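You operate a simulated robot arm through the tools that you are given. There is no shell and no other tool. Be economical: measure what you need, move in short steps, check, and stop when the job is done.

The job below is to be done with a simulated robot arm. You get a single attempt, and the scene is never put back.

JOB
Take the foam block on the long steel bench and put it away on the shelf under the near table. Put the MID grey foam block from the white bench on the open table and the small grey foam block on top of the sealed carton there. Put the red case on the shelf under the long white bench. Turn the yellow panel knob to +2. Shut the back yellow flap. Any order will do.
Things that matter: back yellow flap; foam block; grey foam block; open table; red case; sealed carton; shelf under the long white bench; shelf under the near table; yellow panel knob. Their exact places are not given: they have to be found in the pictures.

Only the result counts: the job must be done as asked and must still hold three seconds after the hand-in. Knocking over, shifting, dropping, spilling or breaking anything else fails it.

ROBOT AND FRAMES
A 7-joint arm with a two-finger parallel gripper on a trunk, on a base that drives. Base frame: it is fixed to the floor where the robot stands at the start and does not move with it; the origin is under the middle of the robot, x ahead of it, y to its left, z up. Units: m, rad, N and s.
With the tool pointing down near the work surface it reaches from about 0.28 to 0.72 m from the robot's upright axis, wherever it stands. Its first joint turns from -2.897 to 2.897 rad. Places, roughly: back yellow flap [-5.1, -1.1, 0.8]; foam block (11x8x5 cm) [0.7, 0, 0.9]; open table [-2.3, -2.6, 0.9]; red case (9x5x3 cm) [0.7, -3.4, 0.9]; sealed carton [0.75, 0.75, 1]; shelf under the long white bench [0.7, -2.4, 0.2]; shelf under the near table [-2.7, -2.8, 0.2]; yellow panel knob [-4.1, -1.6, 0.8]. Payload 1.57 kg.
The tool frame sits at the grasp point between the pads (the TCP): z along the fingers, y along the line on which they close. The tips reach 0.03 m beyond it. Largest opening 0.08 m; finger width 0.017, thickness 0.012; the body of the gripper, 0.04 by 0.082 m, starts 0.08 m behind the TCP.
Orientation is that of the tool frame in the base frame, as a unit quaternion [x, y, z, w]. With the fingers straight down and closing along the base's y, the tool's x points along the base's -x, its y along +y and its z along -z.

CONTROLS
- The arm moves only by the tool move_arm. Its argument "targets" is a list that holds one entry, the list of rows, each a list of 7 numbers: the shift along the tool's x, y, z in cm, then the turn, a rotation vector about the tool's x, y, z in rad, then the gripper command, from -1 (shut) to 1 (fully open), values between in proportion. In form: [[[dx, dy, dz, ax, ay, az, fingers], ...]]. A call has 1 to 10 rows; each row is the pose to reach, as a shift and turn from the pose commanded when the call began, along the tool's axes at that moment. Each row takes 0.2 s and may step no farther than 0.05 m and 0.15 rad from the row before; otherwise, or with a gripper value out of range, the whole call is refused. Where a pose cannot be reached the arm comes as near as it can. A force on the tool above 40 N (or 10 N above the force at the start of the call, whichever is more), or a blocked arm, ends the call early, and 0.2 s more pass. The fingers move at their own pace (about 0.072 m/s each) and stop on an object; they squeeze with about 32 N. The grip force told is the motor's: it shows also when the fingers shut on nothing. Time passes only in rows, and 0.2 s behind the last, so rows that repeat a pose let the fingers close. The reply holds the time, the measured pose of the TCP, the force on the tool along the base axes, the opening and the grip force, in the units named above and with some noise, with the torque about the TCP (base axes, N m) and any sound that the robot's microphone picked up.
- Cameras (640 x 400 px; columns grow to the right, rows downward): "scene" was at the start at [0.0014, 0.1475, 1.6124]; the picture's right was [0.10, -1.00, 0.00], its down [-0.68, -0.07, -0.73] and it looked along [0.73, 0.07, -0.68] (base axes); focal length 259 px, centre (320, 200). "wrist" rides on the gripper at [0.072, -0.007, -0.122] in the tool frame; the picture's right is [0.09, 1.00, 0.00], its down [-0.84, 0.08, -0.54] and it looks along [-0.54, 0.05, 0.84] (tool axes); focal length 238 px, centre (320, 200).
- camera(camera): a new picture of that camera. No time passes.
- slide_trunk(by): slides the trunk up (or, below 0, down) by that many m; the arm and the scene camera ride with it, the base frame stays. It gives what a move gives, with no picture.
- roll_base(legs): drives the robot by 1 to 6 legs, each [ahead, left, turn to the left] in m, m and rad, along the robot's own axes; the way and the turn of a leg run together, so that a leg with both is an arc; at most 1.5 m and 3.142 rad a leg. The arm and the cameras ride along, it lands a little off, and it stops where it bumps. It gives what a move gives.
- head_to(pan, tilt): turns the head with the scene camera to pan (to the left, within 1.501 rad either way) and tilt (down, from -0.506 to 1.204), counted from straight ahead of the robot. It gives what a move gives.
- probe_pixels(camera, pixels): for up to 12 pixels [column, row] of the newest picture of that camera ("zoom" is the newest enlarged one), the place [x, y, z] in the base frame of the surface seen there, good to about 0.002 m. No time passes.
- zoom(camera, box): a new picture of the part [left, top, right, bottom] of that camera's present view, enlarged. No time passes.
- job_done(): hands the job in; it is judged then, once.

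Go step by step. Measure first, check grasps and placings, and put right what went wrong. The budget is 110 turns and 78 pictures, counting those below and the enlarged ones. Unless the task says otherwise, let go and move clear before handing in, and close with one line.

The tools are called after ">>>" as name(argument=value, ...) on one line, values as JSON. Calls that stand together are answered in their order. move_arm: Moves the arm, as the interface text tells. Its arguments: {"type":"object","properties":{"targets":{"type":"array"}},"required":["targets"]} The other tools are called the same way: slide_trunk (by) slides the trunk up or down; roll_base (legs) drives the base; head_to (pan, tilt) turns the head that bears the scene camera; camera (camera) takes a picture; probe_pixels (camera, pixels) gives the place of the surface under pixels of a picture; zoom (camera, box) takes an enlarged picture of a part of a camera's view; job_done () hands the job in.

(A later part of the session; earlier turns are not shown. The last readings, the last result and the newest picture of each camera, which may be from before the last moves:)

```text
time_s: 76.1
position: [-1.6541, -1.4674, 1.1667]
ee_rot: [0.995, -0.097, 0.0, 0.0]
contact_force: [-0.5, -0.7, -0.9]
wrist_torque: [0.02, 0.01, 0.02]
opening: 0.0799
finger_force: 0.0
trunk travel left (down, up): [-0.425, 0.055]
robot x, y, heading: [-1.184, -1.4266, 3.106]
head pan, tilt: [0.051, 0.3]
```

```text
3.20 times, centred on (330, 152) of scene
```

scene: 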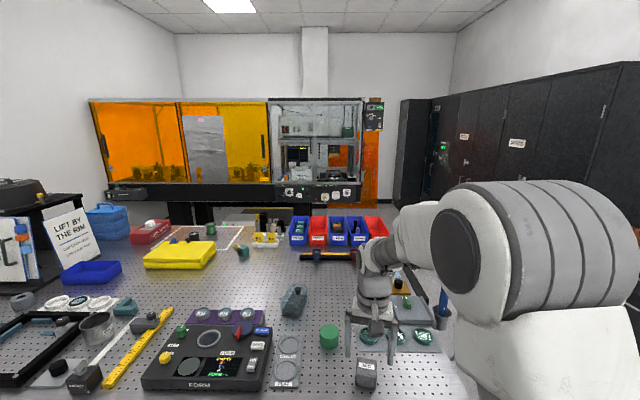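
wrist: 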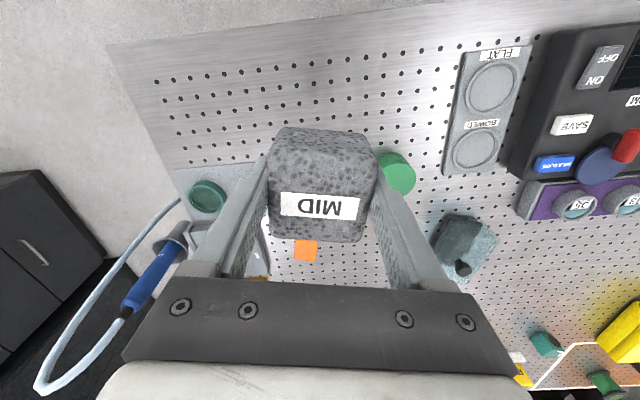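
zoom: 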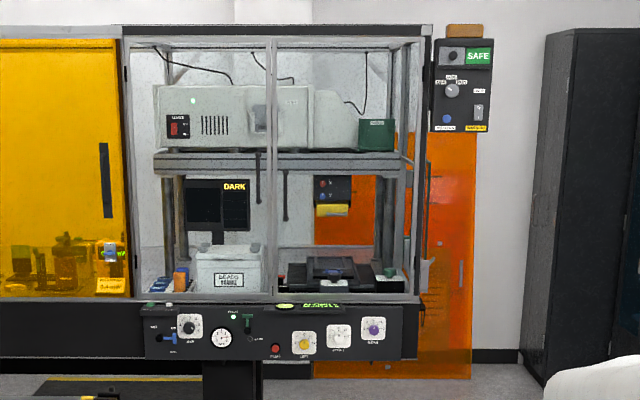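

The yellow knob is on the panel at x≈-4.1, y≈-1.6. Drive round the end of the black table into the aisle's mouth.

>>> roll_base(legs=[[0, -0.87, 0.035], [1.2, 0, 0], [1.0, 0, 0]])

>>> head_to(pan=0.75, tilt=0.45)

>>> camera(camera="scene")

```text
time_s: 96.9
position: [-3.8203, -0.6434, 1.1662]
ee_rot: [0.997, -0.075, 0.0, 0.0]
contact_force: [0.5, 0.2, 0.3]
wrist_torque: [0.01, -0.01, 0.01]
opening: 0.0797
finger_force: 0.1
trunk travel left (down, up): [-0.425, 0.055]
robot x, y, heading: [-3.354, -0.5808, -3.133]
head pan, tilt: [0.051, 0.3]
```

```text
time_s: 98.0
position: [-3.8195, -0.6429, 1.1661]
ee_rot: [0.997, -0.075, -0.001, 0.0]
contact_force: [-1.1, 0.4, -0.7]
wrist_torque: [0.0, -0.02, 0.04]
opening: 0.08
finger_force: 0.0
trunk travel left (down, up): [-0.425, 0.055]
robot x, y, heading: [-3.3531, -0.5796, -3.132]
head pan, tilt: [0.75, 0.45]
```

```text
42 pictures are left
```

scene: 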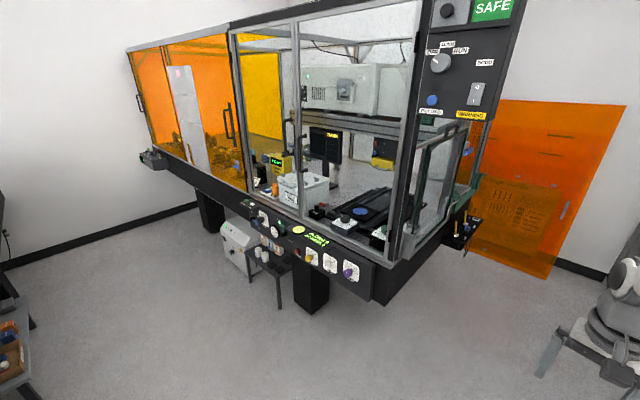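

The panel is visible at (310,258). Zooming on the knob and the +y end for the flap.

>>> zoom(camera="scene", box=[240, 200, 370, 290])

>>> probe_pixels(camera="scene", pixels=[[312, 258], [311, 250], [330, 263], [349, 272], [297, 254], [440, 160], [470, 230], [460, 245]])

>>> zoom(camera="scene", box=[370, 90, 530, 290])

```text
4.44 times, centred on (305, 245) of scene
```

zoom: 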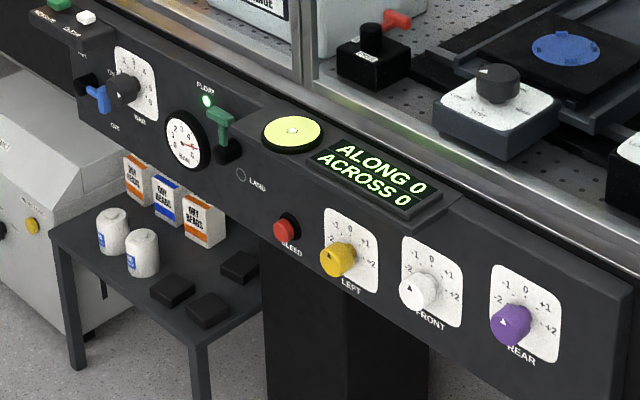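

```text
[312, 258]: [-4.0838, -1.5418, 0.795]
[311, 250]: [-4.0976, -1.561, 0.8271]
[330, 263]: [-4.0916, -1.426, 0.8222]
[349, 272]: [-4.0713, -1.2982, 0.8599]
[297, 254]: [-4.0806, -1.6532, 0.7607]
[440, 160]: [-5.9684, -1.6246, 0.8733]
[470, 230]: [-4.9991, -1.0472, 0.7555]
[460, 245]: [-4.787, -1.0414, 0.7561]
```

```text
2.00 times, centred on (450, 190) of scene
```

zoom: 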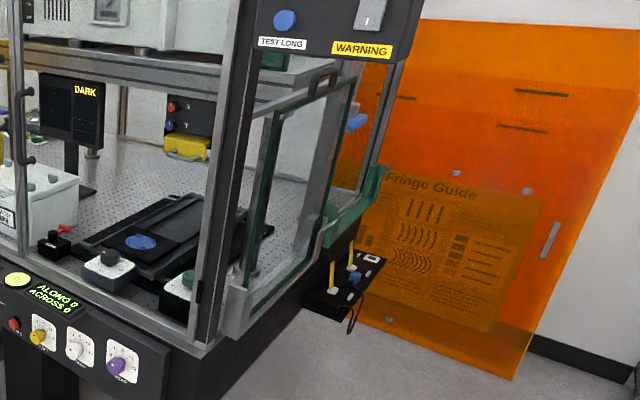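

The yellow knob is at about (-4.085,-1.545,0.795). The flaps appear as two upright yellow tabs on a side box near (-5.0,-1.05,0.75). First retract the arm and drive into the aisle before the knob.

>>> move_arm(targets=[[[4, 0, 0, 0, 0, -0.05, 1], [8, 0, 0, 0, 0, -0.1, 1], [12, 0, 0, 0, 0, -0.15, 1]]])

>>> roll_base(legs=[[0, 0.5, 0], [0.06, 0.47, 0]])

>>> head_to(pan=0.0, tilt=0.85)

>>> camera(camera="scene")

```text
time_s: 98.8
position: [-3.703, -0.6607, 1.1668]
ee_rot: [1.0, 0.0, 0.0, 0.0]
contact_force: [0.2, 0.0, -1.0]
wrist_torque: [0.01, 0.03, 0.0]
opening: 0.0801
finger_force: 0.0
trunk travel left (down, up): [-0.425, 0.055]
robot x, y, heading: [-3.3534, -0.5822, -3.131]
head pan, tilt: [0.75, 0.45]
```

```text
time_s: 106.8
position: [-3.7573, -1.6422, 1.1667]
ee_rot: [1.0, -0.007, 0.0, 0.0]
contact_force: [-0.3, 0.4, -0.4]
wrist_torque: [0.0, 0.02, 0.01]
opening: 0.0799
finger_force: 0.0
trunk travel left (down, up): [-0.425, 0.055]
robot x, y, heading: [-3.4084, -1.5657, 3.139]
head pan, tilt: [0.75, 0.45]
```

```text
time_s: 107.9
position: [-3.7569, -1.6415, 1.1665]
ee_rot: [1.0, -0.006, 0.0, 0.0]
contact_force: [0.1, -0.2, 0.5]
wrist_torque: [-0.03, -0.02, -0.01]
opening: 0.0801
finger_force: 0.0
trunk travel left (down, up): [-0.425, 0.055]
robot x, y, heading: [-3.409, -1.5639, 3.139]
head pan, tilt: [0.0, 0.85]
```

```text
39 pictures are left
```

scene: 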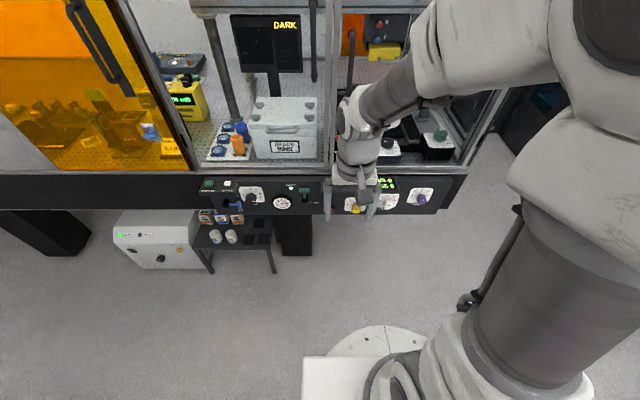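

The robot is before the panel; the knobs show at (355,205). Lower the trunk, then turn the tool toward horizontal facing the panel.

>>> slide_trunk(by=-0.38)

>>> move_arm(targets=[[[-2.1, -1.6, 0, 0, -0.131, 0, 1], [-4.1, -3.2, 0, 0, -0.262, 0, 1], [-6.1, -4.8, 0, 0, -0.393, 0, 1], [-8, -6.4, 0, 0, -0.524, 0, 1], [-9.7, -8, 0, 0, -0.654, 0, 1], [-11.3, -9.7, 0, 0, -0.785, 0, 1]]])

```text
time_s: 111.5
position: [-3.7565, -1.6428, 0.7872]
ee_rot: [1.0, -0.006, 0.0, 0.0]
contact_force: [-0.4, -0.3, -0.4]
wrist_torque: [-0.03, 0.0, 0.03]
opening: 0.08
finger_force: 0.0
trunk travel left (down, up): [-0.045, 0.435]
robot x, y, heading: [-3.4118, -1.5642, 3.14]
head pan, tilt: [0.0, 0.85]
```

```text
time_s: 113.0
position: [-3.8673, -1.5439, 0.7857]
ee_rot: [0.923, -0.006, -0.384, -0.002]
contact_force: [0.8, -0.2, -0.1]
wrist_torque: [-0.01, 0.02, -0.05]
opening: 0.0799
finger_force: 0.1
trunk travel left (down, up): [-0.045, 0.435]
robot x, y, heading: [-3.4047, -1.5623, 3.139]
head pan, tilt: [0.0, 0.85]
```

Halfway turned and still tracking. Continue to horizontal.

>>> move_arm(targets=[[[-0.7, 0, 0.7, 0, -0.131, 0, 1], [-1.4, 0, 1.4, 0, -0.262, 0, 1], [-2.1, 0, 2.1, 0, -0.393, 0, 1], [-2.8, 0, 2.8, 0, -0.524, 0, 1], [-3.5, 0, 3.5, 0, -0.654, 0, 1], [-4.2, 0, 4.2, 0, -0.785, 0, 1]]])

>>> camera(camera="wrist")

```text
time_s: 114.3
position: [-3.9277, -1.5437, 0.7863]
ee_rot: [-0.707, 0.004, 0.707, 0.004]
contact_force: [-0.1, 0.2, 0.9]
wrist_torque: [-0.01, -0.03, 0.01]
opening: 0.0801
finger_force: 0.0
trunk travel left (down, up): [-0.045, 0.435]
robot x, y, heading: [-3.407, -1.5676, 3.14]
head pan, tilt: [0.0, 0.85]
```

```text
38 pictures are left
```

wrist: 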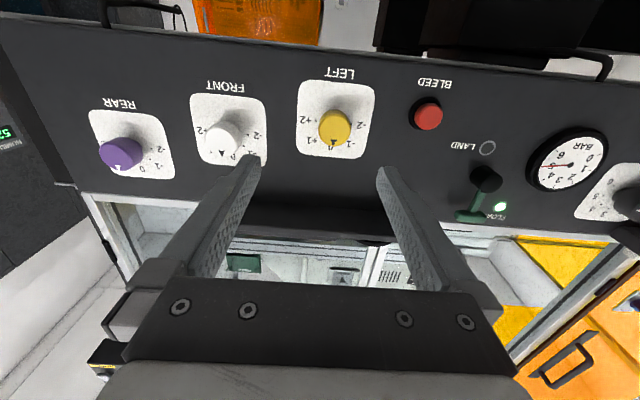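

The wrist view (upside down) shows the yellow knob labelled LEFT at (334,127). Zoom to read the dial.

>>> zoom(camera="wrist", box=[290, 70, 390, 170])

>>> probe_pixels(camera="wrist", pixels=[[334, 127], [334, 138], [320, 127], [346, 127], [335, 116], [368, 90], [305, 150], [305, 120], [360, 122]])

```text
4.00 times, centred on (340, 120) of wrist
```

zoom: 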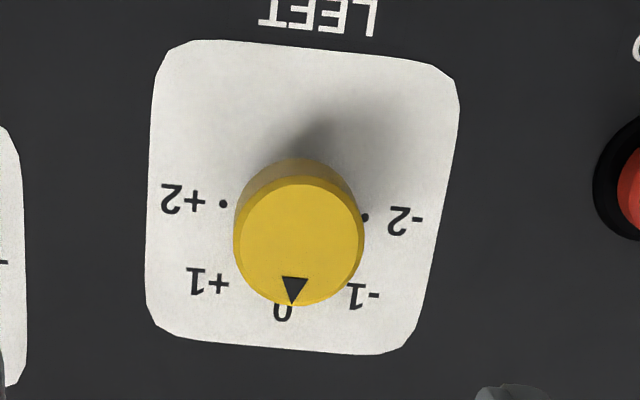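

```text
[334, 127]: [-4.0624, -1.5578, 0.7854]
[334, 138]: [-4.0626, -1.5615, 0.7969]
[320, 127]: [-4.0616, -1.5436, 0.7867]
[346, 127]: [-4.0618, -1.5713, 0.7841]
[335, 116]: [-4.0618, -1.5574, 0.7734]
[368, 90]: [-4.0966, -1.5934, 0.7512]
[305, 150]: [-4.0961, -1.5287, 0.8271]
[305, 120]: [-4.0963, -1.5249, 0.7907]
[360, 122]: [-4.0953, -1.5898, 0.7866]
```

The pointer is at 0. Probe the dots to find the +2 angle precisely.

>>> probe_pixels(camera="zoom", pixels=[[223, 204], [365, 217], [183, 200], [405, 220], [208, 282], [360, 296], [293, 290], [283, 312], [240, 240], [362, 240], [300, 180]])

```text
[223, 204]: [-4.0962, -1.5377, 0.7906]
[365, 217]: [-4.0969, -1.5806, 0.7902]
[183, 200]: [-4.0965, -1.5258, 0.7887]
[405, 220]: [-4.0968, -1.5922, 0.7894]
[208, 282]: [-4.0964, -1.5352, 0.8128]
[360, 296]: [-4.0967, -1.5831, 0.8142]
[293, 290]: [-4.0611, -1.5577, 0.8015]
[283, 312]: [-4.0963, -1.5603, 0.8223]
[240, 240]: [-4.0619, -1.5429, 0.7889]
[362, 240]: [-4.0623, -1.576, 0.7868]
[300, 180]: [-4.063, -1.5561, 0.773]
```

+2 lies 90° clockwise (dot at y≈-1.538, centre ≈ (-1.559, 0.789)). Pre-turn the tool −45°, align and advance with open fingers.

>>> move_arm(targets=[[[-0.1, 0.5, 0, 0, 0, -0.131, 1], [-0.2, 1.0, 0, 0, 0, -0.262, 1], [-0.25, 1.5, 0, 0, 0, -0.393, 1], [-0.25, 1.5, 0, 0, 0, -0.524, 1], [-0.25, 1.5, 0, 0, 0, -0.655, 1], [-0.25, 1.5, 0, 0, 0, -0.785, 1], [-0.25, 1.5, 4.2, 0, 0, -0.785, 1], [-0.25, 1.5, 8.4, 0, 0, -0.785, 1]]])

>>> camera(camera="wrist")

```text
time_s: 116.2
position: [-4.013, -1.5548, 0.7907]
ee_rot: [0.655, 0.268, -0.651, -0.274]
contact_force: [-0.2, 0.2, 0.2]
wrist_torque: [0.01, 0.01, -0.02]
opening: 0.0801
finger_force: 0.0
trunk travel left (down, up): [-0.045, 0.435]
robot x, y, heading: [-3.4112, -1.5689, 3.141]
head pan, tilt: [0.0, 0.85]
```

```text
36 pictures are left
```

wrist: 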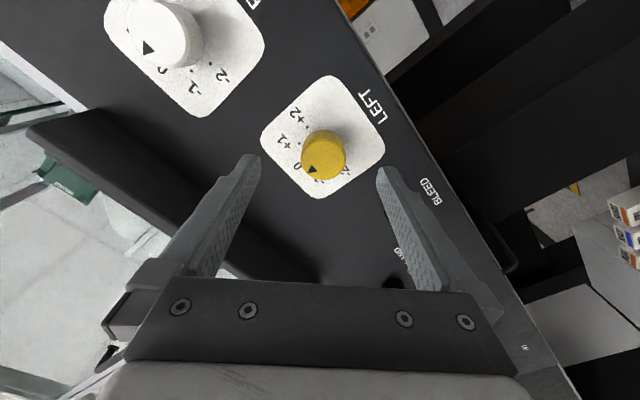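

Knob between the fingers; fine-shift, advance 4.2 cm and close gently.

>>> move_arm(targets=[[[-0.1, 0.45, 2, 0, 0, 0, 1], [-0.1, 0.45, 4.2, 0, 0, 0, 1], [-0.1, 0.45, 4.2, 0, 0, 0, 0], [-0.1, 0.45, 4.2, 0, 0, 0, -0.3], [-0.1, 0.45, 4.2, 0, 0, 0, -1], [-0.1, 0.45, 4.2, 0, 0, 0, -1], [-0.1, 0.45, 4.2, 0, 0, 0, -1]]])

```text
time_s: 117.8
position: [-4.0542, -1.5573, 0.7882]
ee_rot: [0.654, 0.265, -0.652, -0.277]
contact_force: [-6.0, 12.0, 13.8]
wrist_torque: [-0.01, -0.2, -0.8]
opening: 0.0355
finger_force: 42.1
trunk travel left (down, up): [-0.045, 0.435]
robot x, y, heading: [-3.4043, -1.564, 3.138]
head pan, tilt: [0.0, 0.85]
```

Gripped (3.55 cm) with ~18 N side load along -tool-y; ease by shifting -0.2 cm and start the turn.

>>> move_arm(targets=[[[0, -0.2, 0, 0, 0, 0, -1], [0, -0.2, 0, 0, 0, 0.12, -1]]])

```text
time_s: 118.3
position: [-4.0564, -1.5564, 0.789]
ee_rot: [0.67, 0.226, -0.667, -0.236]
contact_force: [-19.7, 12.3, 11.4]
wrist_torque: [0.04, -0.56, -0.8]
opening: 0.0351
finger_force: 41.6
trunk travel left (down, up): [-0.045, 0.435]
robot x, y, heading: [-3.4076, -1.5646, 3.141]
head pan, tilt: [0.0, 0.85]
```

>>> move_arm(targets=[[[0, -0.3, 0.1, 0, 0, 0.1, -1], [0, -0.3, 0.1, 0, 0, 0.2, -1], [0, -0.3, 0.1, 0, 0, 0.3, -1]]])

>>> camera(camera="wrist")

```text
time_s: 119.2
position: [-4.0551, -1.5569, 0.7885]
ee_rot: [0.697, 0.125, -0.694, -0.131]
contact_force: [-9.0, 3.7, 3.7]
wrist_torque: [-0.01, -0.71, -0.48]
opening: 0.0353
finger_force: 42.2
trunk travel left (down, up): [-0.045, 0.435]
robot x, y, heading: [-3.4072, -1.565, 3.14]
head pan, tilt: [0.0, 0.85]
```

```text
35 pictures are left
```

wrist: 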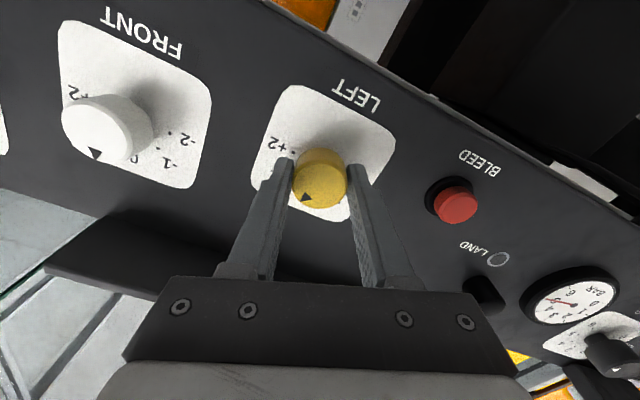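

The knob turns with the tool. Continue the remaining ≈1.15 rad.

>>> move_arm(targets=[[[0, 0, 0, 0, 0, 0.128, -1], [0, 0, 0, 0, 0, 0.256, -1], [0, 0, 0, 0, 0, 0.384, -1], [0, 0, 0, 0, 0, 0.512, -1], [0, 0, 0, 0, 0, 0.64, -1], [0, 0, 0, 0, 0, 0.768, -1], [0, 0, 0, 0, 0, 0.896, -1], [0, 0, 0, 0, 0, 1.024, -1], [0, 0, 0, 0, 0, 1.15, -1]]])

>>> camera(camera="wrist")

```text
time_s: 121.2
position: [-4.0548, -1.5597, 0.79]
ee_rot: [-0.652, 0.274, 0.654, -0.269]
contact_force: [-0.1, -12.4, -3.4]
wrist_torque: [0.06, -0.94, 1.15]
opening: 0.0353
finger_force: 42.1
trunk travel left (down, up): [-0.045, 0.435]
robot x, y, heading: [-3.4085, -1.5644, 3.137]
head pan, tilt: [0.0, 0.85]
```

```text
34 pictures are left
```

wrist: 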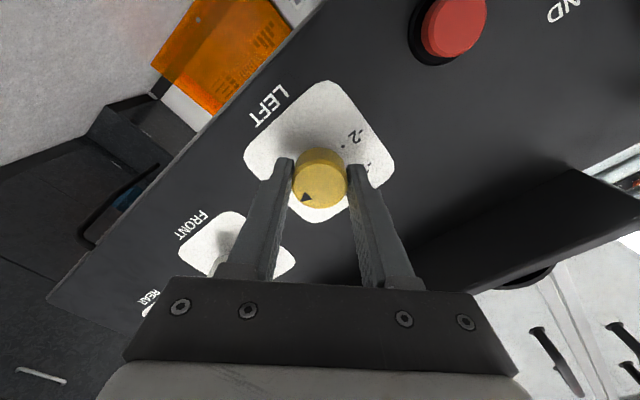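

Turn completed (~90°). Release, back off, and check the pointer.

>>> move_arm(targets=[[[0, 0, 0, 0, 0, 0, 0.2], [0, 0, 0, 0, 0, 0, 1], [0, 0, 0, 0, 0, 0, 1], [0, 0, -4, 0, 0, 0, 1], [0, 0, -8, 0, 0, 0, 1], [0, 0, -12, 0, 0, -0.13, 1], [0, 0, -12, 0, 0, -0.26, 1], [0, 0, -12, 0, 0, -0.39, 1], [0, 0, -12, 0, 0, -0.53, 1], [0, 0, -12, 0, 0, -0.67, 1]]])

>>> camera(camera="wrist")

>>> zoom(camera="wrist", box=[280, 70, 400, 180])

```text
time_s: 123.3
position: [-3.9345, -1.5577, 0.7897]
ee_rot: [-0.706, 0.044, 0.706, -0.036]
contact_force: [-0.1, -0.5, -0.6]
wrist_torque: [0.0, -0.01, 0.0]
opening: 0.0799
finger_force: 0.1
trunk travel left (down, up): [-0.045, 0.435]
robot x, y, heading: [-3.4061, -1.5625, 3.141]
head pan, tilt: [0.0, 0.85]
```

```text
33 pictures are left
```

wrist: 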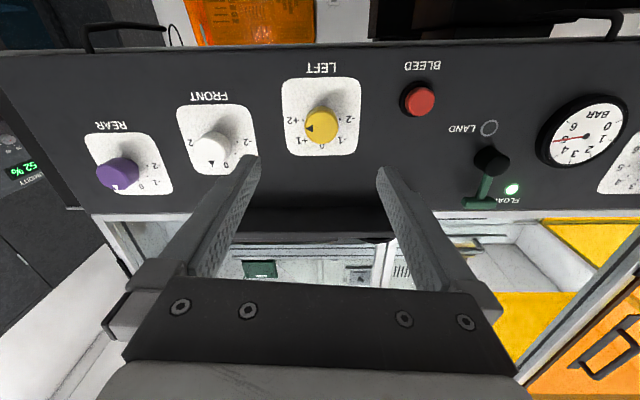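

```text
3.64 times, centred on (340, 125) of wrist
```

zoom: 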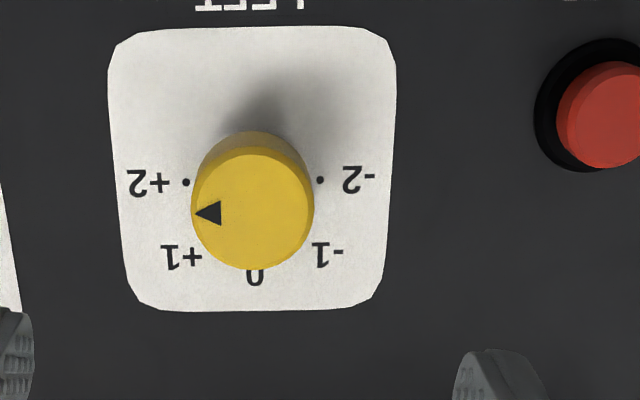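

The pointer now points to the left (+2 side). Measure precisely.

>>> probe_pixels(camera="zoom", pixels=[[199, 212], [219, 203], [219, 222], [309, 207], [195, 207], [252, 264], [252, 154], [187, 182], [320, 180]])

```text
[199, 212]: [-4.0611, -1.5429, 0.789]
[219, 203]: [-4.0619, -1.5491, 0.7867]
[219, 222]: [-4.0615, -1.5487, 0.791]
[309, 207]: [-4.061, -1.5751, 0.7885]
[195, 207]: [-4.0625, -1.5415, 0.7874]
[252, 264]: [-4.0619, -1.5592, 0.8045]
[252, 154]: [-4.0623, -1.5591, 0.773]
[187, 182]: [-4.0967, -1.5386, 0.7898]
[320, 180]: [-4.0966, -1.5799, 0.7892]
```

The pointer is exactly horizontal toward +2 (z equal to the centre) — knob done. Now leave the aisle, heading to the side with the flap.

>>> roll_base(legs=[[-0.05, -0.5, 0], [0, -0.58, 0], [0.5, 0, 0]])

>>> head_to(pan=0.45, tilt=0.4)

>>> camera(camera="scene")

```text
time_s: 135.4
position: [-4.3911, -0.484, 0.7905]
ee_rot: [0.706, -0.042, -0.706, 0.039]
contact_force: [0.6, -0.1, 0.7]
wrist_torque: [0.0, -0.01, -0.02]
opening: 0.0798
finger_force: 0.0
trunk travel left (down, up): [-0.045, 0.435]
robot x, y, heading: [-3.8598, -0.4844, -3.134]
head pan, tilt: [0.0, 0.85]
```

```text
time_s: 136.3
position: [-4.3918, -0.484, 0.7908]
ee_rot: [0.706, -0.042, -0.706, 0.04]
contact_force: [0.5, 0.0, 0.5]
wrist_torque: [0.0, 0.01, -0.01]
opening: 0.0799
finger_force: 0.0
trunk travel left (down, up): [-0.045, 0.435]
robot x, y, heading: [-3.8632, -0.4837, -3.128]
head pan, tilt: [0.45, 0.4]
```

```text
31 pictures are left
```

scene: 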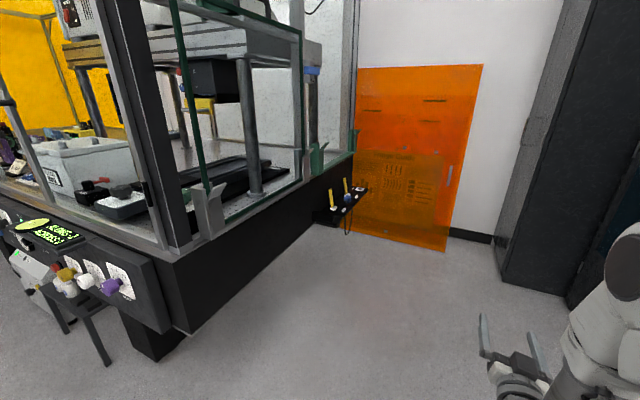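

>>> zoom(camera="scene", box=[305, 165, 375, 240])

>>> probe_pixels(camera="zoom", pixels=[[253, 220], [263, 310], [368, 150], [378, 230], [420, 280], [540, 200], [250, 400], [330, 420]])

```text
5.33 times, centred on (340, 202) of scene
```

zoom: 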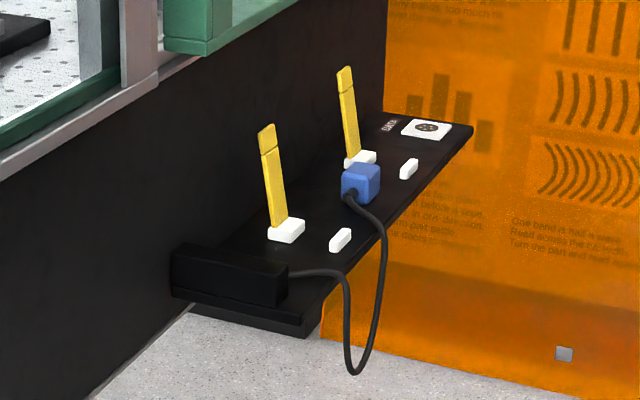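

```text
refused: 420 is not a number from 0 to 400
```

Two yellow flaps (front at (272,180), back at (348,110) in the zoom) with a blue plug near the back one. Probing.

>>> probe_pixels(camera="zoom", pixels=[[268, 150], [277, 215], [346, 85], [352, 150], [362, 160], [360, 185], [376, 175], [410, 168], [340, 238], [288, 230], [427, 129], [250, 265]])

```text
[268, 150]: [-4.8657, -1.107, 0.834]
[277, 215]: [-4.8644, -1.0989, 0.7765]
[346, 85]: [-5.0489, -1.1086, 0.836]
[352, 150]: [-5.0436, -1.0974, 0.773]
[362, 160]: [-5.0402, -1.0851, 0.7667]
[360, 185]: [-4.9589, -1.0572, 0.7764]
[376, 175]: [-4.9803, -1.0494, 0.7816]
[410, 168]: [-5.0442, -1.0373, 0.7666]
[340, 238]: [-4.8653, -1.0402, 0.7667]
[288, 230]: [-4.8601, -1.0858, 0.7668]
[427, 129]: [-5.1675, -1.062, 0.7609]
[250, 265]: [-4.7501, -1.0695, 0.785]
```

The back flap is at x≈-5.045, hinge y≈-1.09, z 0.77, tip (-1.11, 0.845); catch at y≈-1.037, so it folds toward +y. I pull the arm in and tilt the tool to 45° before driving round.

>>> move_arm(targets=[[[0, 0, -4, 0, 0, -0.115, 1]]])

>>> move_arm(targets=[[[-1, 0, -1.5, 0, 0.131, 0, 1], [-2, 0, -3, 0, 0.262, 0, 1], [-3, 0, -4.5, 0, 0.393, 0, 1], [-4, 0, -6, 0, 0.524, 0, 1], [-5, 0, -7, 0, 0.654, 0, 1], [-6, 0, -8, 0, 0.785, 0, 1]]])

>>> roll_base(legs=[[1.18, 0.0, 0], [0, 0, 1.56]])

>>> camera(camera="wrist")

```text
time_s: 136.8
position: [-4.3636, -0.484, 0.7861]
ee_rot: [0.707, 0.001, -0.707, -0.001]
contact_force: [0.0, -0.5, -0.2]
wrist_torque: [0.03, -0.03, 0.0]
opening: 0.08
finger_force: 0.0
out of reach, approached as far as the arm can: row 1
trunk travel left (down, up): [-0.045, 0.435]
robot x, y, heading: [-3.8623, -0.4871, -3.128]
head pan, tilt: [0.45, 0.4]
```

```text
time_s: 138.2
position: [-4.2857, -0.4834, 0.8469]
ee_rot: [0.924, 0.0, -0.383, 0.001]
contact_force: [0.2, 0.0, -0.1]
wrist_torque: [0.01, -0.02, 0.01]
opening: 0.08
finger_force: 0.1
out of reach, approached as far as the arm can: row 1, 2, 3, 4, 5
trunk travel left (down, up): [-0.045, 0.435]
robot x, y, heading: [-3.8629, -0.4852, -3.127]
head pan, tilt: [0.45, 0.4]
```

```text
time_s: 150.9
position: [-4.9963, -0.9174, 0.8485]
ee_rot: [0.655, 0.652, -0.271, 0.27]
contact_force: [0.3, -0.7, -0.1]
wrist_torque: [-0.01, -0.02, -0.03]
opening: 0.0798
finger_force: 0.1
trunk travel left (down, up): [-0.045, 0.435]
robot x, y, heading: [-4.9962, -0.4958, -1.566]
head pan, tilt: [0.45, 0.4]
```

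```text
29 pictures are left
```

wrist: 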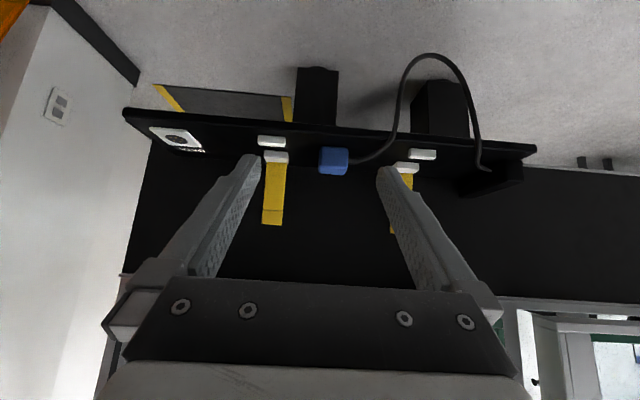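

The back flap is at (273,195) in the wrist view. Probing it, the wall behind and the catch.

>>> probe_pixels(camera="wrist", pixels=[[272, 220], [273, 200], [273, 170], [265, 200], [283, 200], [276, 157], [271, 141], [325, 160], [345, 150], [250, 160], [300, 220], [300, 135]])

>>> zoom(camera="wrist", box=[230, 120, 370, 240])

```text
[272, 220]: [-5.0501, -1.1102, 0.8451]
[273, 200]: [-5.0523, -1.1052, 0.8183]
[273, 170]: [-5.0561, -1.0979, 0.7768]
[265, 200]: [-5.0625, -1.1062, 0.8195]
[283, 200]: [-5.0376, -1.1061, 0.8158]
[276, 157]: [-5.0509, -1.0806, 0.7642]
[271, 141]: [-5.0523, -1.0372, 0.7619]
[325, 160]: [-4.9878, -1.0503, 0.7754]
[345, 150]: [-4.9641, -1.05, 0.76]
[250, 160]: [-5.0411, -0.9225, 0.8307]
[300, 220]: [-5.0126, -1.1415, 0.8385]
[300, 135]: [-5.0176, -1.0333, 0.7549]
```

```text
3.33 times, centred on (300, 180) of wrist
```

zoom: 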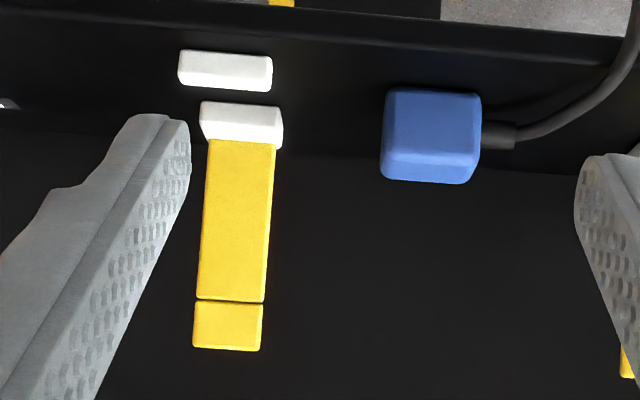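

Flap centre x≈-5.050, width 2.7 cm, wall at y≈-1.14. I approach with part-open fingers so the tip of the flap comes between them.

>>> move_arm(targets=[[[0, -2.7, 0, 0, 0, 0, 0.3], [0, -5.4, 0, 0, 0, 0, 0.3], [-3.2, -5.4, 3.2, 0, 0, 0, 0.3], [-6.4, -5.4, 6.4, 0, 0, 0, 0.3], [-9.5, -5.4, 9.5, 0, 0, 0, 0.3]]])

>>> camera(camera="wrist")

```text
time_s: 152.3
position: [-5.2272, -1.0029, 0.8548]
ee_rot: [0.755, 0.528, -0.313, 0.23]
contact_force: [0.5, -0.1, -0.6]
wrist_torque: [0.02, 0.03, 0.0]
opening: 0.0519
finger_force: 0.1
trunk travel left (down, up): [-0.045, 0.435]
robot x, y, heading: [-4.9937, -0.4971, -1.562]
head pan, tilt: [0.45, 0.4]
stopped in row 5: the arm was blocked; the commanded pose is now the measured one
```

```text
27 pictures are left
```

wrist: 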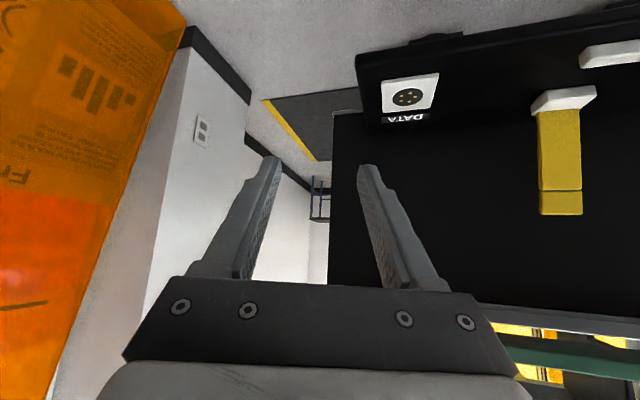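

The arm swung oddly aside (x=-5.23) near a joint limit, without contact force; the flap is untouched. I raise the trunk for a better arm posture and bring the tool back in line.

>>> slide_trunk(by=0.15)

>>> move_arm(targets=[[[0.7, 3.3, -1.1, -0.047, 0, -0.046, 0.3], [1.4, 6.6, -2.1, -0.094, 0, -0.091, 0.3], [2.1, 10, -3.2, -0.14, 0, -0.137, 0.3], [2.8, 13.3, -4.2, -0.187, 0.005, -0.182, 0.3], [3.5, 16.6, -5.3, -0.234, 0.006, -0.228, 0.3]]])

```text
time_s: 154.1
position: [-5.2263, -1.0013, 1.0043]
ee_rot: [0.755, 0.528, -0.313, 0.23]
contact_force: [0.5, -0.4, 0.0]
wrist_torque: [0.01, 0.0, 0.04]
opening: 0.0519
finger_force: 0.1
trunk travel left (down, up): [-0.195, 0.285]
robot x, y, heading: [-4.9944, -0.4958, -1.567]
head pan, tilt: [0.45, 0.4]
```

```text
time_s: 155.3
position: [-5.0496, -0.9986, 1.0183]
ee_rot: [0.659, 0.644, -0.272, 0.277]
contact_force: [0.7, -0.7, 0.5]
wrist_torque: [-0.01, 0.0, 0.05]
opening: 0.0522
finger_force: 0.0
trunk travel left (down, up): [-0.195, 0.285]
robot x, y, heading: [-4.9963, -0.4973, -1.56]
head pan, tilt: [0.45, 0.4]
```

Back in line. Lower along base z by 12 cm.

>>> move_arm(targets=[[[2.9, 0, 2.9, 0, 0, 0, 0.3], [5.7, 0, 5.7, 0, 0, 0, 0.3], [8.5, 0, 8.5, 0, 0, 0, 0.3]]])

>>> camera(camera="wrist")

```text
time_s: 156.1
position: [-5.0473, -1.0008, 0.8996]
ee_rot: [0.66, 0.644, -0.272, 0.277]
contact_force: [0.5, 0.0, -0.8]
wrist_torque: [-0.01, 0.0, -0.01]
opening: 0.0521
finger_force: 0.2
trunk travel left (down, up): [-0.195, 0.285]
robot x, y, heading: [-4.9954, -0.4921, -1.566]
head pan, tilt: [0.45, 0.4]
```

```text
26 pictures are left
```

wrist: 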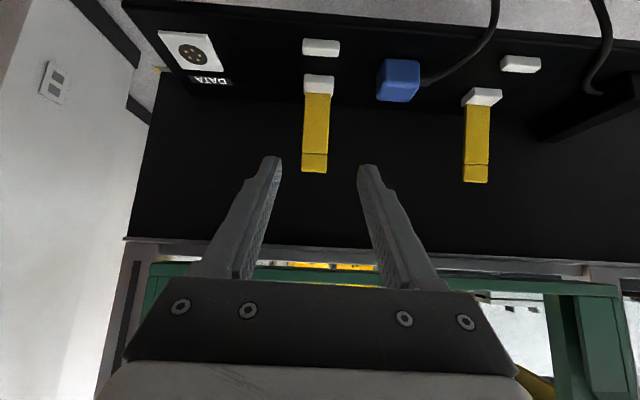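

Centred on the flap. Check the sill clearance, then advance.

>>> probe_pixels(camera="wrist", pixels=[[320, 255], [320, 268], [320, 277], [314, 168], [314, 155], [305, 165], [326, 165]])

>>> move_arm(targets=[[[-1, -0.2, 3.4, 0, 0, 0, 0.3], [-2, -0.3, 6.8, 0, 0, 0, 0.3], [-3.1, -0.3, 10.2, 0, 0, 0, 0.3]]])

>>> camera(camera="wrist")

```text
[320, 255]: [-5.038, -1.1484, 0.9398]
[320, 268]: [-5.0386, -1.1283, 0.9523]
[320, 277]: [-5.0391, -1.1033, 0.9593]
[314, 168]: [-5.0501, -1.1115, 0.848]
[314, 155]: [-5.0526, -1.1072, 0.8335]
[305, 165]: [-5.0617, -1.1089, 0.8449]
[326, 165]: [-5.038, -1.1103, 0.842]
```

```text
time_s: 156.9
position: [-5.0505, -1.0977, 0.8507]
ee_rot: [0.659, 0.644, -0.272, 0.277]
contact_force: [0.7, -0.2, 0.4]
wrist_torque: [-0.01, 0.04, 0.01]
opening: 0.0521
finger_force: 0.1
trunk travel left (down, up): [-0.195, 0.285]
robot x, y, heading: [-4.992, -0.4937, -1.563]
head pan, tilt: [0.45, 0.4]
```

```text
25 pictures are left
```

wrist: 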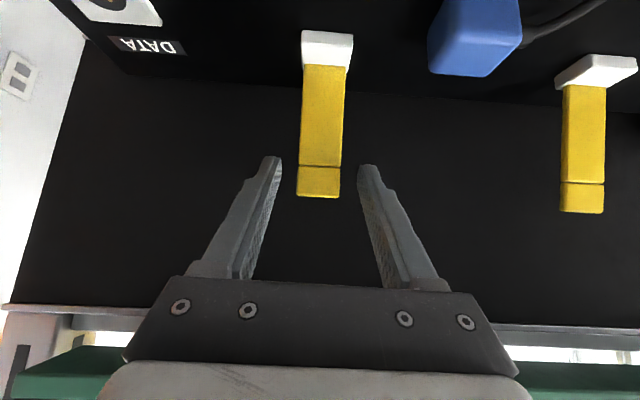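

The flap's tip is between the fingers. Close.

>>> move_arm(targets=[[[0, 0, 0, 0, 0, 0, -0.2], [0, 0, 0, 0, 0, 0, -0.6], [0, 0, 0, 0, 0, 0, -1], [0, 0, 0, 0, 0, 0, -1]]])

```text
time_s: 157.9
position: [-5.0513, -1.0983, 0.8507]
ee_rot: [0.66, 0.643, -0.273, 0.278]
contact_force: [-4.8, -2.3, -2.8]
wrist_torque: [-0.12, 0.44, 0.13]
opening: 0.0276
finger_force: 37.7
trunk travel left (down, up): [-0.195, 0.285]
robot x, y, heading: [-4.9926, -0.4943, -1.563]
head pan, tilt: [0.45, 0.4]
```

Gripped at 2.76 cm. Swing it along the hinge arc toward +y and down.

>>> move_arm(targets=[[[0.9, 0, -1.1, 0, 0, 0, -1], [2.0, 0, -2.0, 0, 0, 0, -1], [4.3, 0, -3.0, 0, 0, 0, -1], [6.8, 0, -3.2, 0, 0, 0, -1], [8.6, 0, -2.7, 0, 0, 0, -1]]])

>>> camera(camera="wrist")

```text
time_s: 159.1
position: [-5.0474, -1.0157, 0.8058]
ee_rot: [0.66, 0.645, -0.269, 0.277]
contact_force: [0.4, -0.2, 0.4]
wrist_torque: [0.03, -0.02, 0.01]
opening: 0.0002
finger_force: 21.8
trunk travel left (down, up): [-0.195, 0.285]
robot x, y, heading: [-4.9924, -0.4935, -1.564]
head pan, tilt: [0.45, 0.4]
```

```text
24 pictures are left
```

wrist: 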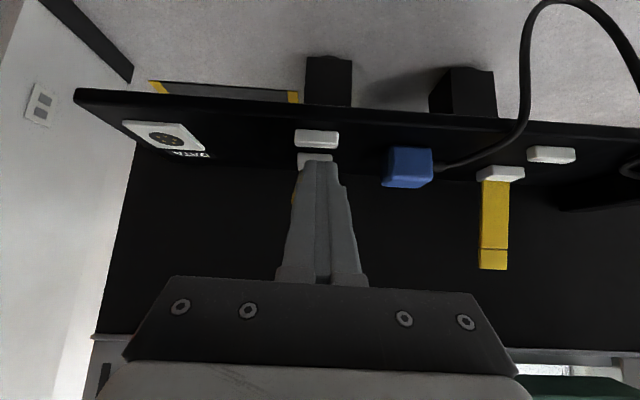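

The flap slipped out of the shallow grip and is still upright. I go again with a grip 1.3 cm deeper.

>>> move_arm(targets=[[[-2.9, 0, -3.9, 0, 0, 0, 0.3], [-5.7, 0, -7.8, 0, 0, 0, 0.3], [-6.8, -0.15, -3.9, 0, 0, 0, 0.3], [-7.9, -0.3, 0, 0, 0, 0, 0.3], [-9.0, -0.3, 3.9, 0, 0, 0, 0.3]]])

>>> camera(camera="wrist")

```text
time_s: 160.3
position: [-5.0552, -1.107, 0.8427]
ee_rot: [0.659, 0.644, -0.272, 0.278]
contact_force: [-0.1, -0.6, 1.0]
wrist_torque: [-0.04, -0.01, 0.01]
opening: 0.0521
finger_force: 0.0
trunk travel left (down, up): [-0.195, 0.285]
robot x, y, heading: [-4.9927, -0.4933, -1.561]
head pan, tilt: [0.45, 0.4]
```

```text
23 pictures are left
```

wrist: 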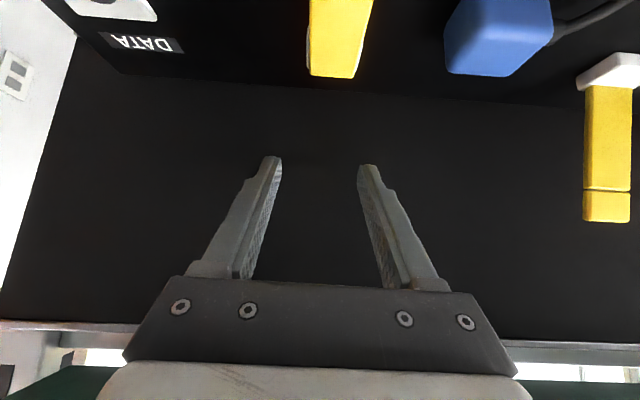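

Actually the flap has swung over toward +y; it's at (335,40) now. Probe its surface.

>>> probe_pixels(camera="wrist", pixels=[[335, 70], [335, 40], [340, 10], [310, 60], [342, 2]])

>>> move_arm(targets=[[[2.0, 0, -3.5, 0, 0, 0, 0], [4.0, 0, -7, 0, 0, 0, -1], [4.0, 0, -11, 0, 0, 0, -1]]])

>>> camera(camera="wrist")

```text
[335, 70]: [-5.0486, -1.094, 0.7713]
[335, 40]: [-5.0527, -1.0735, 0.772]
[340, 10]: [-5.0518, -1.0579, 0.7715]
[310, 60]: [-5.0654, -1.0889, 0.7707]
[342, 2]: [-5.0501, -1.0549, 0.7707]
```

```text
time_s: 161.1
position: [-5.052, -1.0, 0.891]
ee_rot: [0.659, 0.644, -0.272, 0.277]
contact_force: [0.5, 0.0, -1.2]
wrist_torque: [0.03, 0.01, -0.03]
opening: 0.0002
finger_force: 21.2
trunk travel left (down, up): [-0.195, 0.285]
robot x, y, heading: [-4.9968, -0.4972, -1.564]
head pan, tilt: [0.45, 0.4]
```

```text
22 pictures are left
```

wrist: 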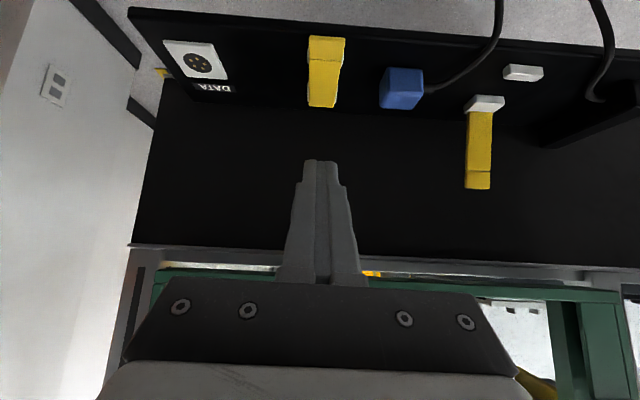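

The flap lies flat over its catch. Check the tip height.

>>> probe_pixels(camera="wrist", pixels=[[326, 42], [326, 50], [326, 70], [322, 100]])

>>> slide_trunk(by=0.25)

```text
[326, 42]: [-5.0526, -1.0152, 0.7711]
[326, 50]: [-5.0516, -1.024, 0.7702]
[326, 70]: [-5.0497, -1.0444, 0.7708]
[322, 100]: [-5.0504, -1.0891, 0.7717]
```

```text
time_s: 163.7
position: [-5.0524, -0.9991, 1.1425]
ee_rot: [0.66, 0.644, -0.272, 0.277]
contact_force: [0.3, -0.5, 0.2]
wrist_torque: [-0.02, 0.0, -0.03]
opening: 0.0001
finger_force: 21.3
trunk travel left (down, up): [-0.445, 0.035]
robot x, y, heading: [-4.9933, -0.496, -1.563]
head pan, tilt: [0.45, 0.4]
```

The flap is flat and shut. Bring the tool back to pointing down and retracted, then drive back past the table, looking for the low shelf.

>>> move_arm(targets=[[[0.8, 0, -1.5, 0, 0.131, 0, 0], [1.6, 0, -3, 0, 0.262, 0, 1], [2.4, 0, -4.5, 0, 0.393, 0, 1], [3.2, 0, -6, 0, 0.524, 0, 1], [4, 0, -7.6, 0, 0.654, 0, 1], [4.9, 0, -9.2, 0, 0.785, 0, 1]]])

>>> roll_base(legs=[[-0.05, 0, 0], [0, 1.5, 0]])

>>> head_to(pan=0.3, tilt=0.5)

>>> camera(camera="scene")

```text
time_s: 165.1
position: [-5.0517, -0.8985, 1.1725]
ee_rot: [0.713, 0.701, 0.002, 0.009]
contact_force: [0.5, -0.3, -0.6]
wrist_torque: [0.01, 0.04, 0.01]
opening: 0.0799
finger_force: 0.0
out of reach, approached as far as the arm can: row 2, 3
trunk travel left (down, up): [-0.445, 0.035]
robot x, y, heading: [-4.9935, -0.496, -1.563]
head pan, tilt: [0.45, 0.4]
```

```text
time_s: 177.1
position: [-3.5613, -0.8616, 1.1731]
ee_rot: [0.723, 0.691, 0.001, 0.009]
contact_force: [-1.4, 0.5, 0.2]
wrist_torque: [-0.01, 0.01, 0.04]
opening: 0.0798
finger_force: 0.2
trunk travel left (down, up): [-0.445, 0.035]
robot x, y, heading: [-3.4916, -0.4606, -1.596]
head pan, tilt: [0.45, 0.4]
```

```text
time_s: 177.8
position: [-3.5613, -0.8618, 1.1722]
ee_rot: [0.723, 0.691, 0.001, 0.01]
contact_force: [0.1, -0.3, 0.5]
wrist_torque: [0.04, 0.01, 0.03]
opening: 0.0799
finger_force: 0.1
trunk travel left (down, up): [-0.445, 0.035]
robot x, y, heading: [-3.4896, -0.4592, -1.59]
head pan, tilt: [0.3, 0.499]
```

```text
21 pictures are left
```

scene: 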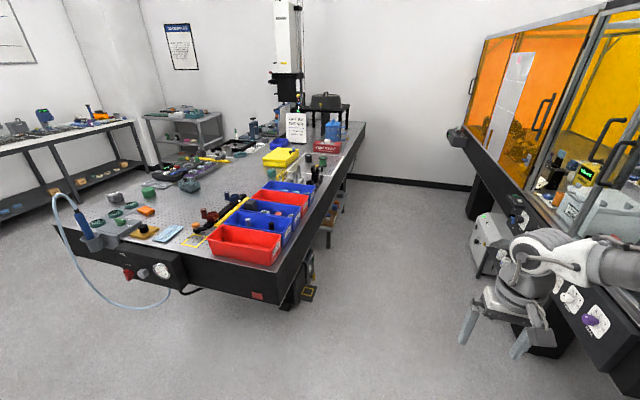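

A low shelf is visible under the table's aisle side at (332,215). Zoom on it.

>>> zoom(camera="scene", box=[280, 160, 400, 310])

>>> probe_pixels(camera="scene", pixels=[[332, 212], [328, 230], [342, 198], [310, 290], [285, 255], [365, 125], [335, 225], [325, 215]])

```text
2.67 times, centred on (340, 235) of scene
```

zoom: 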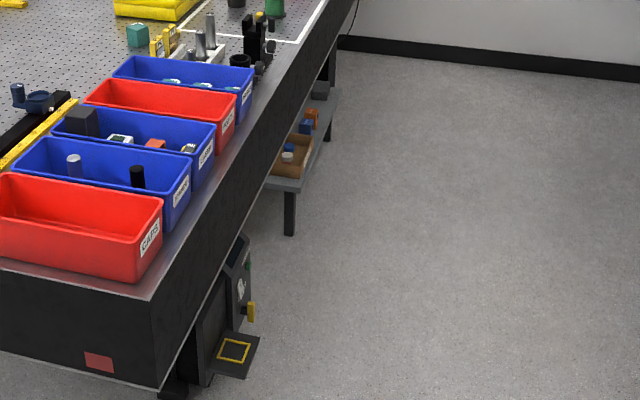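

```text
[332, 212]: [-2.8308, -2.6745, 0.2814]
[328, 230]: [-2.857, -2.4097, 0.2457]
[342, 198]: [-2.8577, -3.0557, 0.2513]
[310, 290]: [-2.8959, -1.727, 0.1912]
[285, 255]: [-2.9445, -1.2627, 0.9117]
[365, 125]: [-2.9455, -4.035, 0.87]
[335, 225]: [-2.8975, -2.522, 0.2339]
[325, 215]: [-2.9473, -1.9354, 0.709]
```

The shelf top is z≈0.245, front edge x≈-2.9, y -2.35…-3.2. Now drive back to the steel bench for the foam block.

>>> roll_base(legs=[[0, 0, 1.59], [1.5, 0, 0], [1.5, 0, 0], [0.47, 0.48, 0]])

>>> head_to(pan=0.05, tilt=0.75)

>>> camera(camera="wrist")

```text
time_s: 206.1
position: [0.3525, 0.0851, 1.172]
ee_rot: [-0.005, 1.0, 0.008, 0.006]
contact_force: [0.1, -0.2, 0.2]
wrist_torque: [0.02, -0.02, 0.01]
opening: 0.0799
finger_force: 0.0
trunk travel left (down, up): [-0.445, 0.035]
robot x, y, heading: [-0.0521, 0.1322, 0.032]
head pan, tilt: [0.3, 0.499]
```

```text
time_s: 206.9
position: [0.3525, 0.0854, 1.1717]
ee_rot: [-0.005, 1.0, 0.008, 0.006]
contact_force: [-0.5, -0.2, -0.5]
wrist_torque: [0.02, -0.01, -0.03]
opening: 0.0803
finger_force: 0.0
trunk travel left (down, up): [-0.445, 0.035]
robot x, y, heading: [-0.0521, 0.1343, 0.035]
head pan, tilt: [0.051, 0.75]
```

```text
19 pictures are left
```

wrist: 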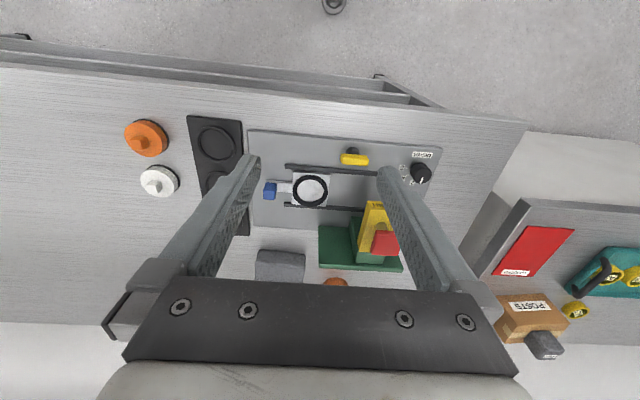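

The foam block is at (280,265). Probe its extents.

>>> probe_pixels(camera="wrist", pixels=[[258, 255], [303, 257], [280, 252], [257, 275], [303, 277], [280, 265], [280, 278], [325, 255], [335, 240]])

>>> zoom(camera="wrist", box=[230, 220, 350, 290])

```text
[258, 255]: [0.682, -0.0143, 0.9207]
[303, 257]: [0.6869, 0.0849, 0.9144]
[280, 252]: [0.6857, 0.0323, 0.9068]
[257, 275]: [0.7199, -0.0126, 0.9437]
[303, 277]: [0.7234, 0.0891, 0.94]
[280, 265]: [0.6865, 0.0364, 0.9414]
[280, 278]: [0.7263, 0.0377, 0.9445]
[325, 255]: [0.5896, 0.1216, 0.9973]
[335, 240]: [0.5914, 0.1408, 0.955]
```

```text
5.33 times, centred on (290, 255) of wrist
```

zoom: 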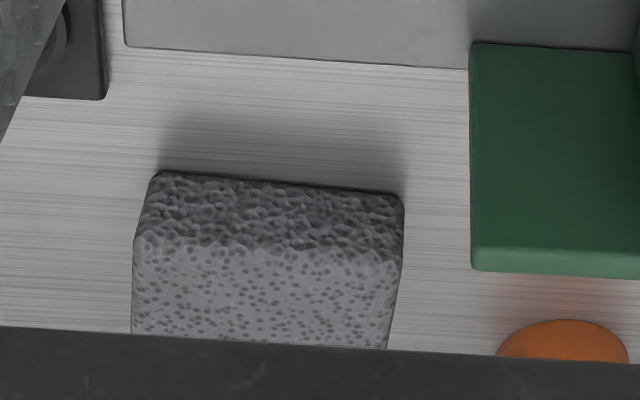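

Block: 11 cm along y, depth along x still unseen. Move the base closer and the arm over it to measure.

>>> roll_base(legs=[[0.1, -0.1, -0.035]])

>>> move_arm(targets=[[[-4, 0.5, 0, 0, 0, 0, 1], [-8, 1, 0, 0, 0, 0, 1], [-12, 1.5, 0, 0, 0, 0, 1], [-16, 2, 0, 0, 0, 0, 1], [-19, 3, 0, 0, 0, 0, 1]]])

>>> camera(camera="wrist")

```text
time_s: 208.3
position: [0.4513, -0.0256, 1.1725]
ee_rot: [0.014, 1.0, 0.008, 0.006]
contact_force: [0.4, 0.2, 0.9]
wrist_torque: [-0.02, -0.01, -0.02]
opening: 0.0798
finger_force: 0.0
trunk travel left (down, up): [-0.445, 0.035]
robot x, y, heading: [0.0491, 0.0364, -0.005]
head pan, tilt: [0.051, 0.75]
```

```text
time_s: 209.5
position: [0.6426, -0.0025, 1.1734]
ee_rot: [0.014, 1.0, 0.008, 0.005]
contact_force: [0.4, 0.5, 1.3]
wrist_torque: [0.02, 0.0, 0.02]
opening: 0.0801
finger_force: 0.0
trunk travel left (down, up): [-0.445, 0.035]
robot x, y, heading: [0.05, 0.0342, -0.007]
head pan, tilt: [0.051, 0.75]
```

```text
17 pictures are left
```

wrist: 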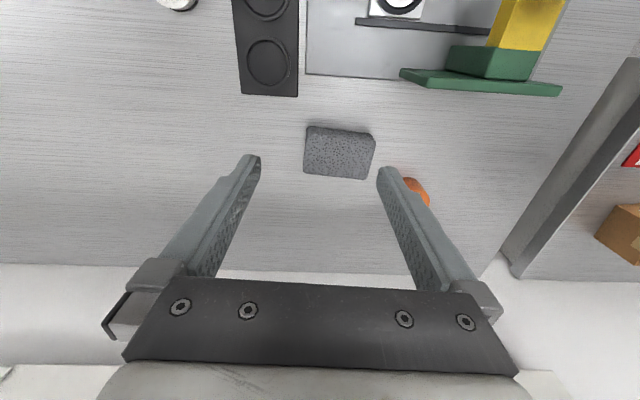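

>>> probe_pixels(camera="wrist", pixels=[[308, 132], [372, 137], [305, 168], [367, 176], [340, 142], [336, 175], [338, 182], [309, 128], [308, 150], [370, 155], [340, 160], [415, 190]])

>>> zoom(camera="wrist", box=[290, 110, 390, 190])

```text
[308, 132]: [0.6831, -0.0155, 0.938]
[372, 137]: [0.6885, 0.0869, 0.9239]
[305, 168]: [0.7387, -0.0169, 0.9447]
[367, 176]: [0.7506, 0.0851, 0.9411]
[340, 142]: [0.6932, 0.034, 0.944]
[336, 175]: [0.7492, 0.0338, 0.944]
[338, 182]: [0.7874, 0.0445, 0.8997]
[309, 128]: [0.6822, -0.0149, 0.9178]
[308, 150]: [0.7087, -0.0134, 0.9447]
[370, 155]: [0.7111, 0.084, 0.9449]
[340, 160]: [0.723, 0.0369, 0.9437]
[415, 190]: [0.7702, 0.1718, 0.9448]
```

```text
5.00 times, centred on (340, 150) of wrist
```

zoom: 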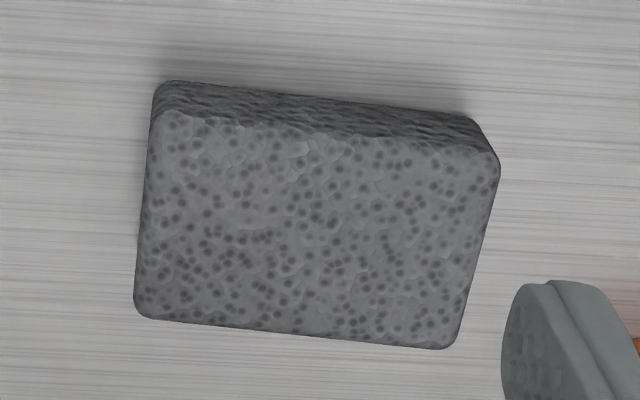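

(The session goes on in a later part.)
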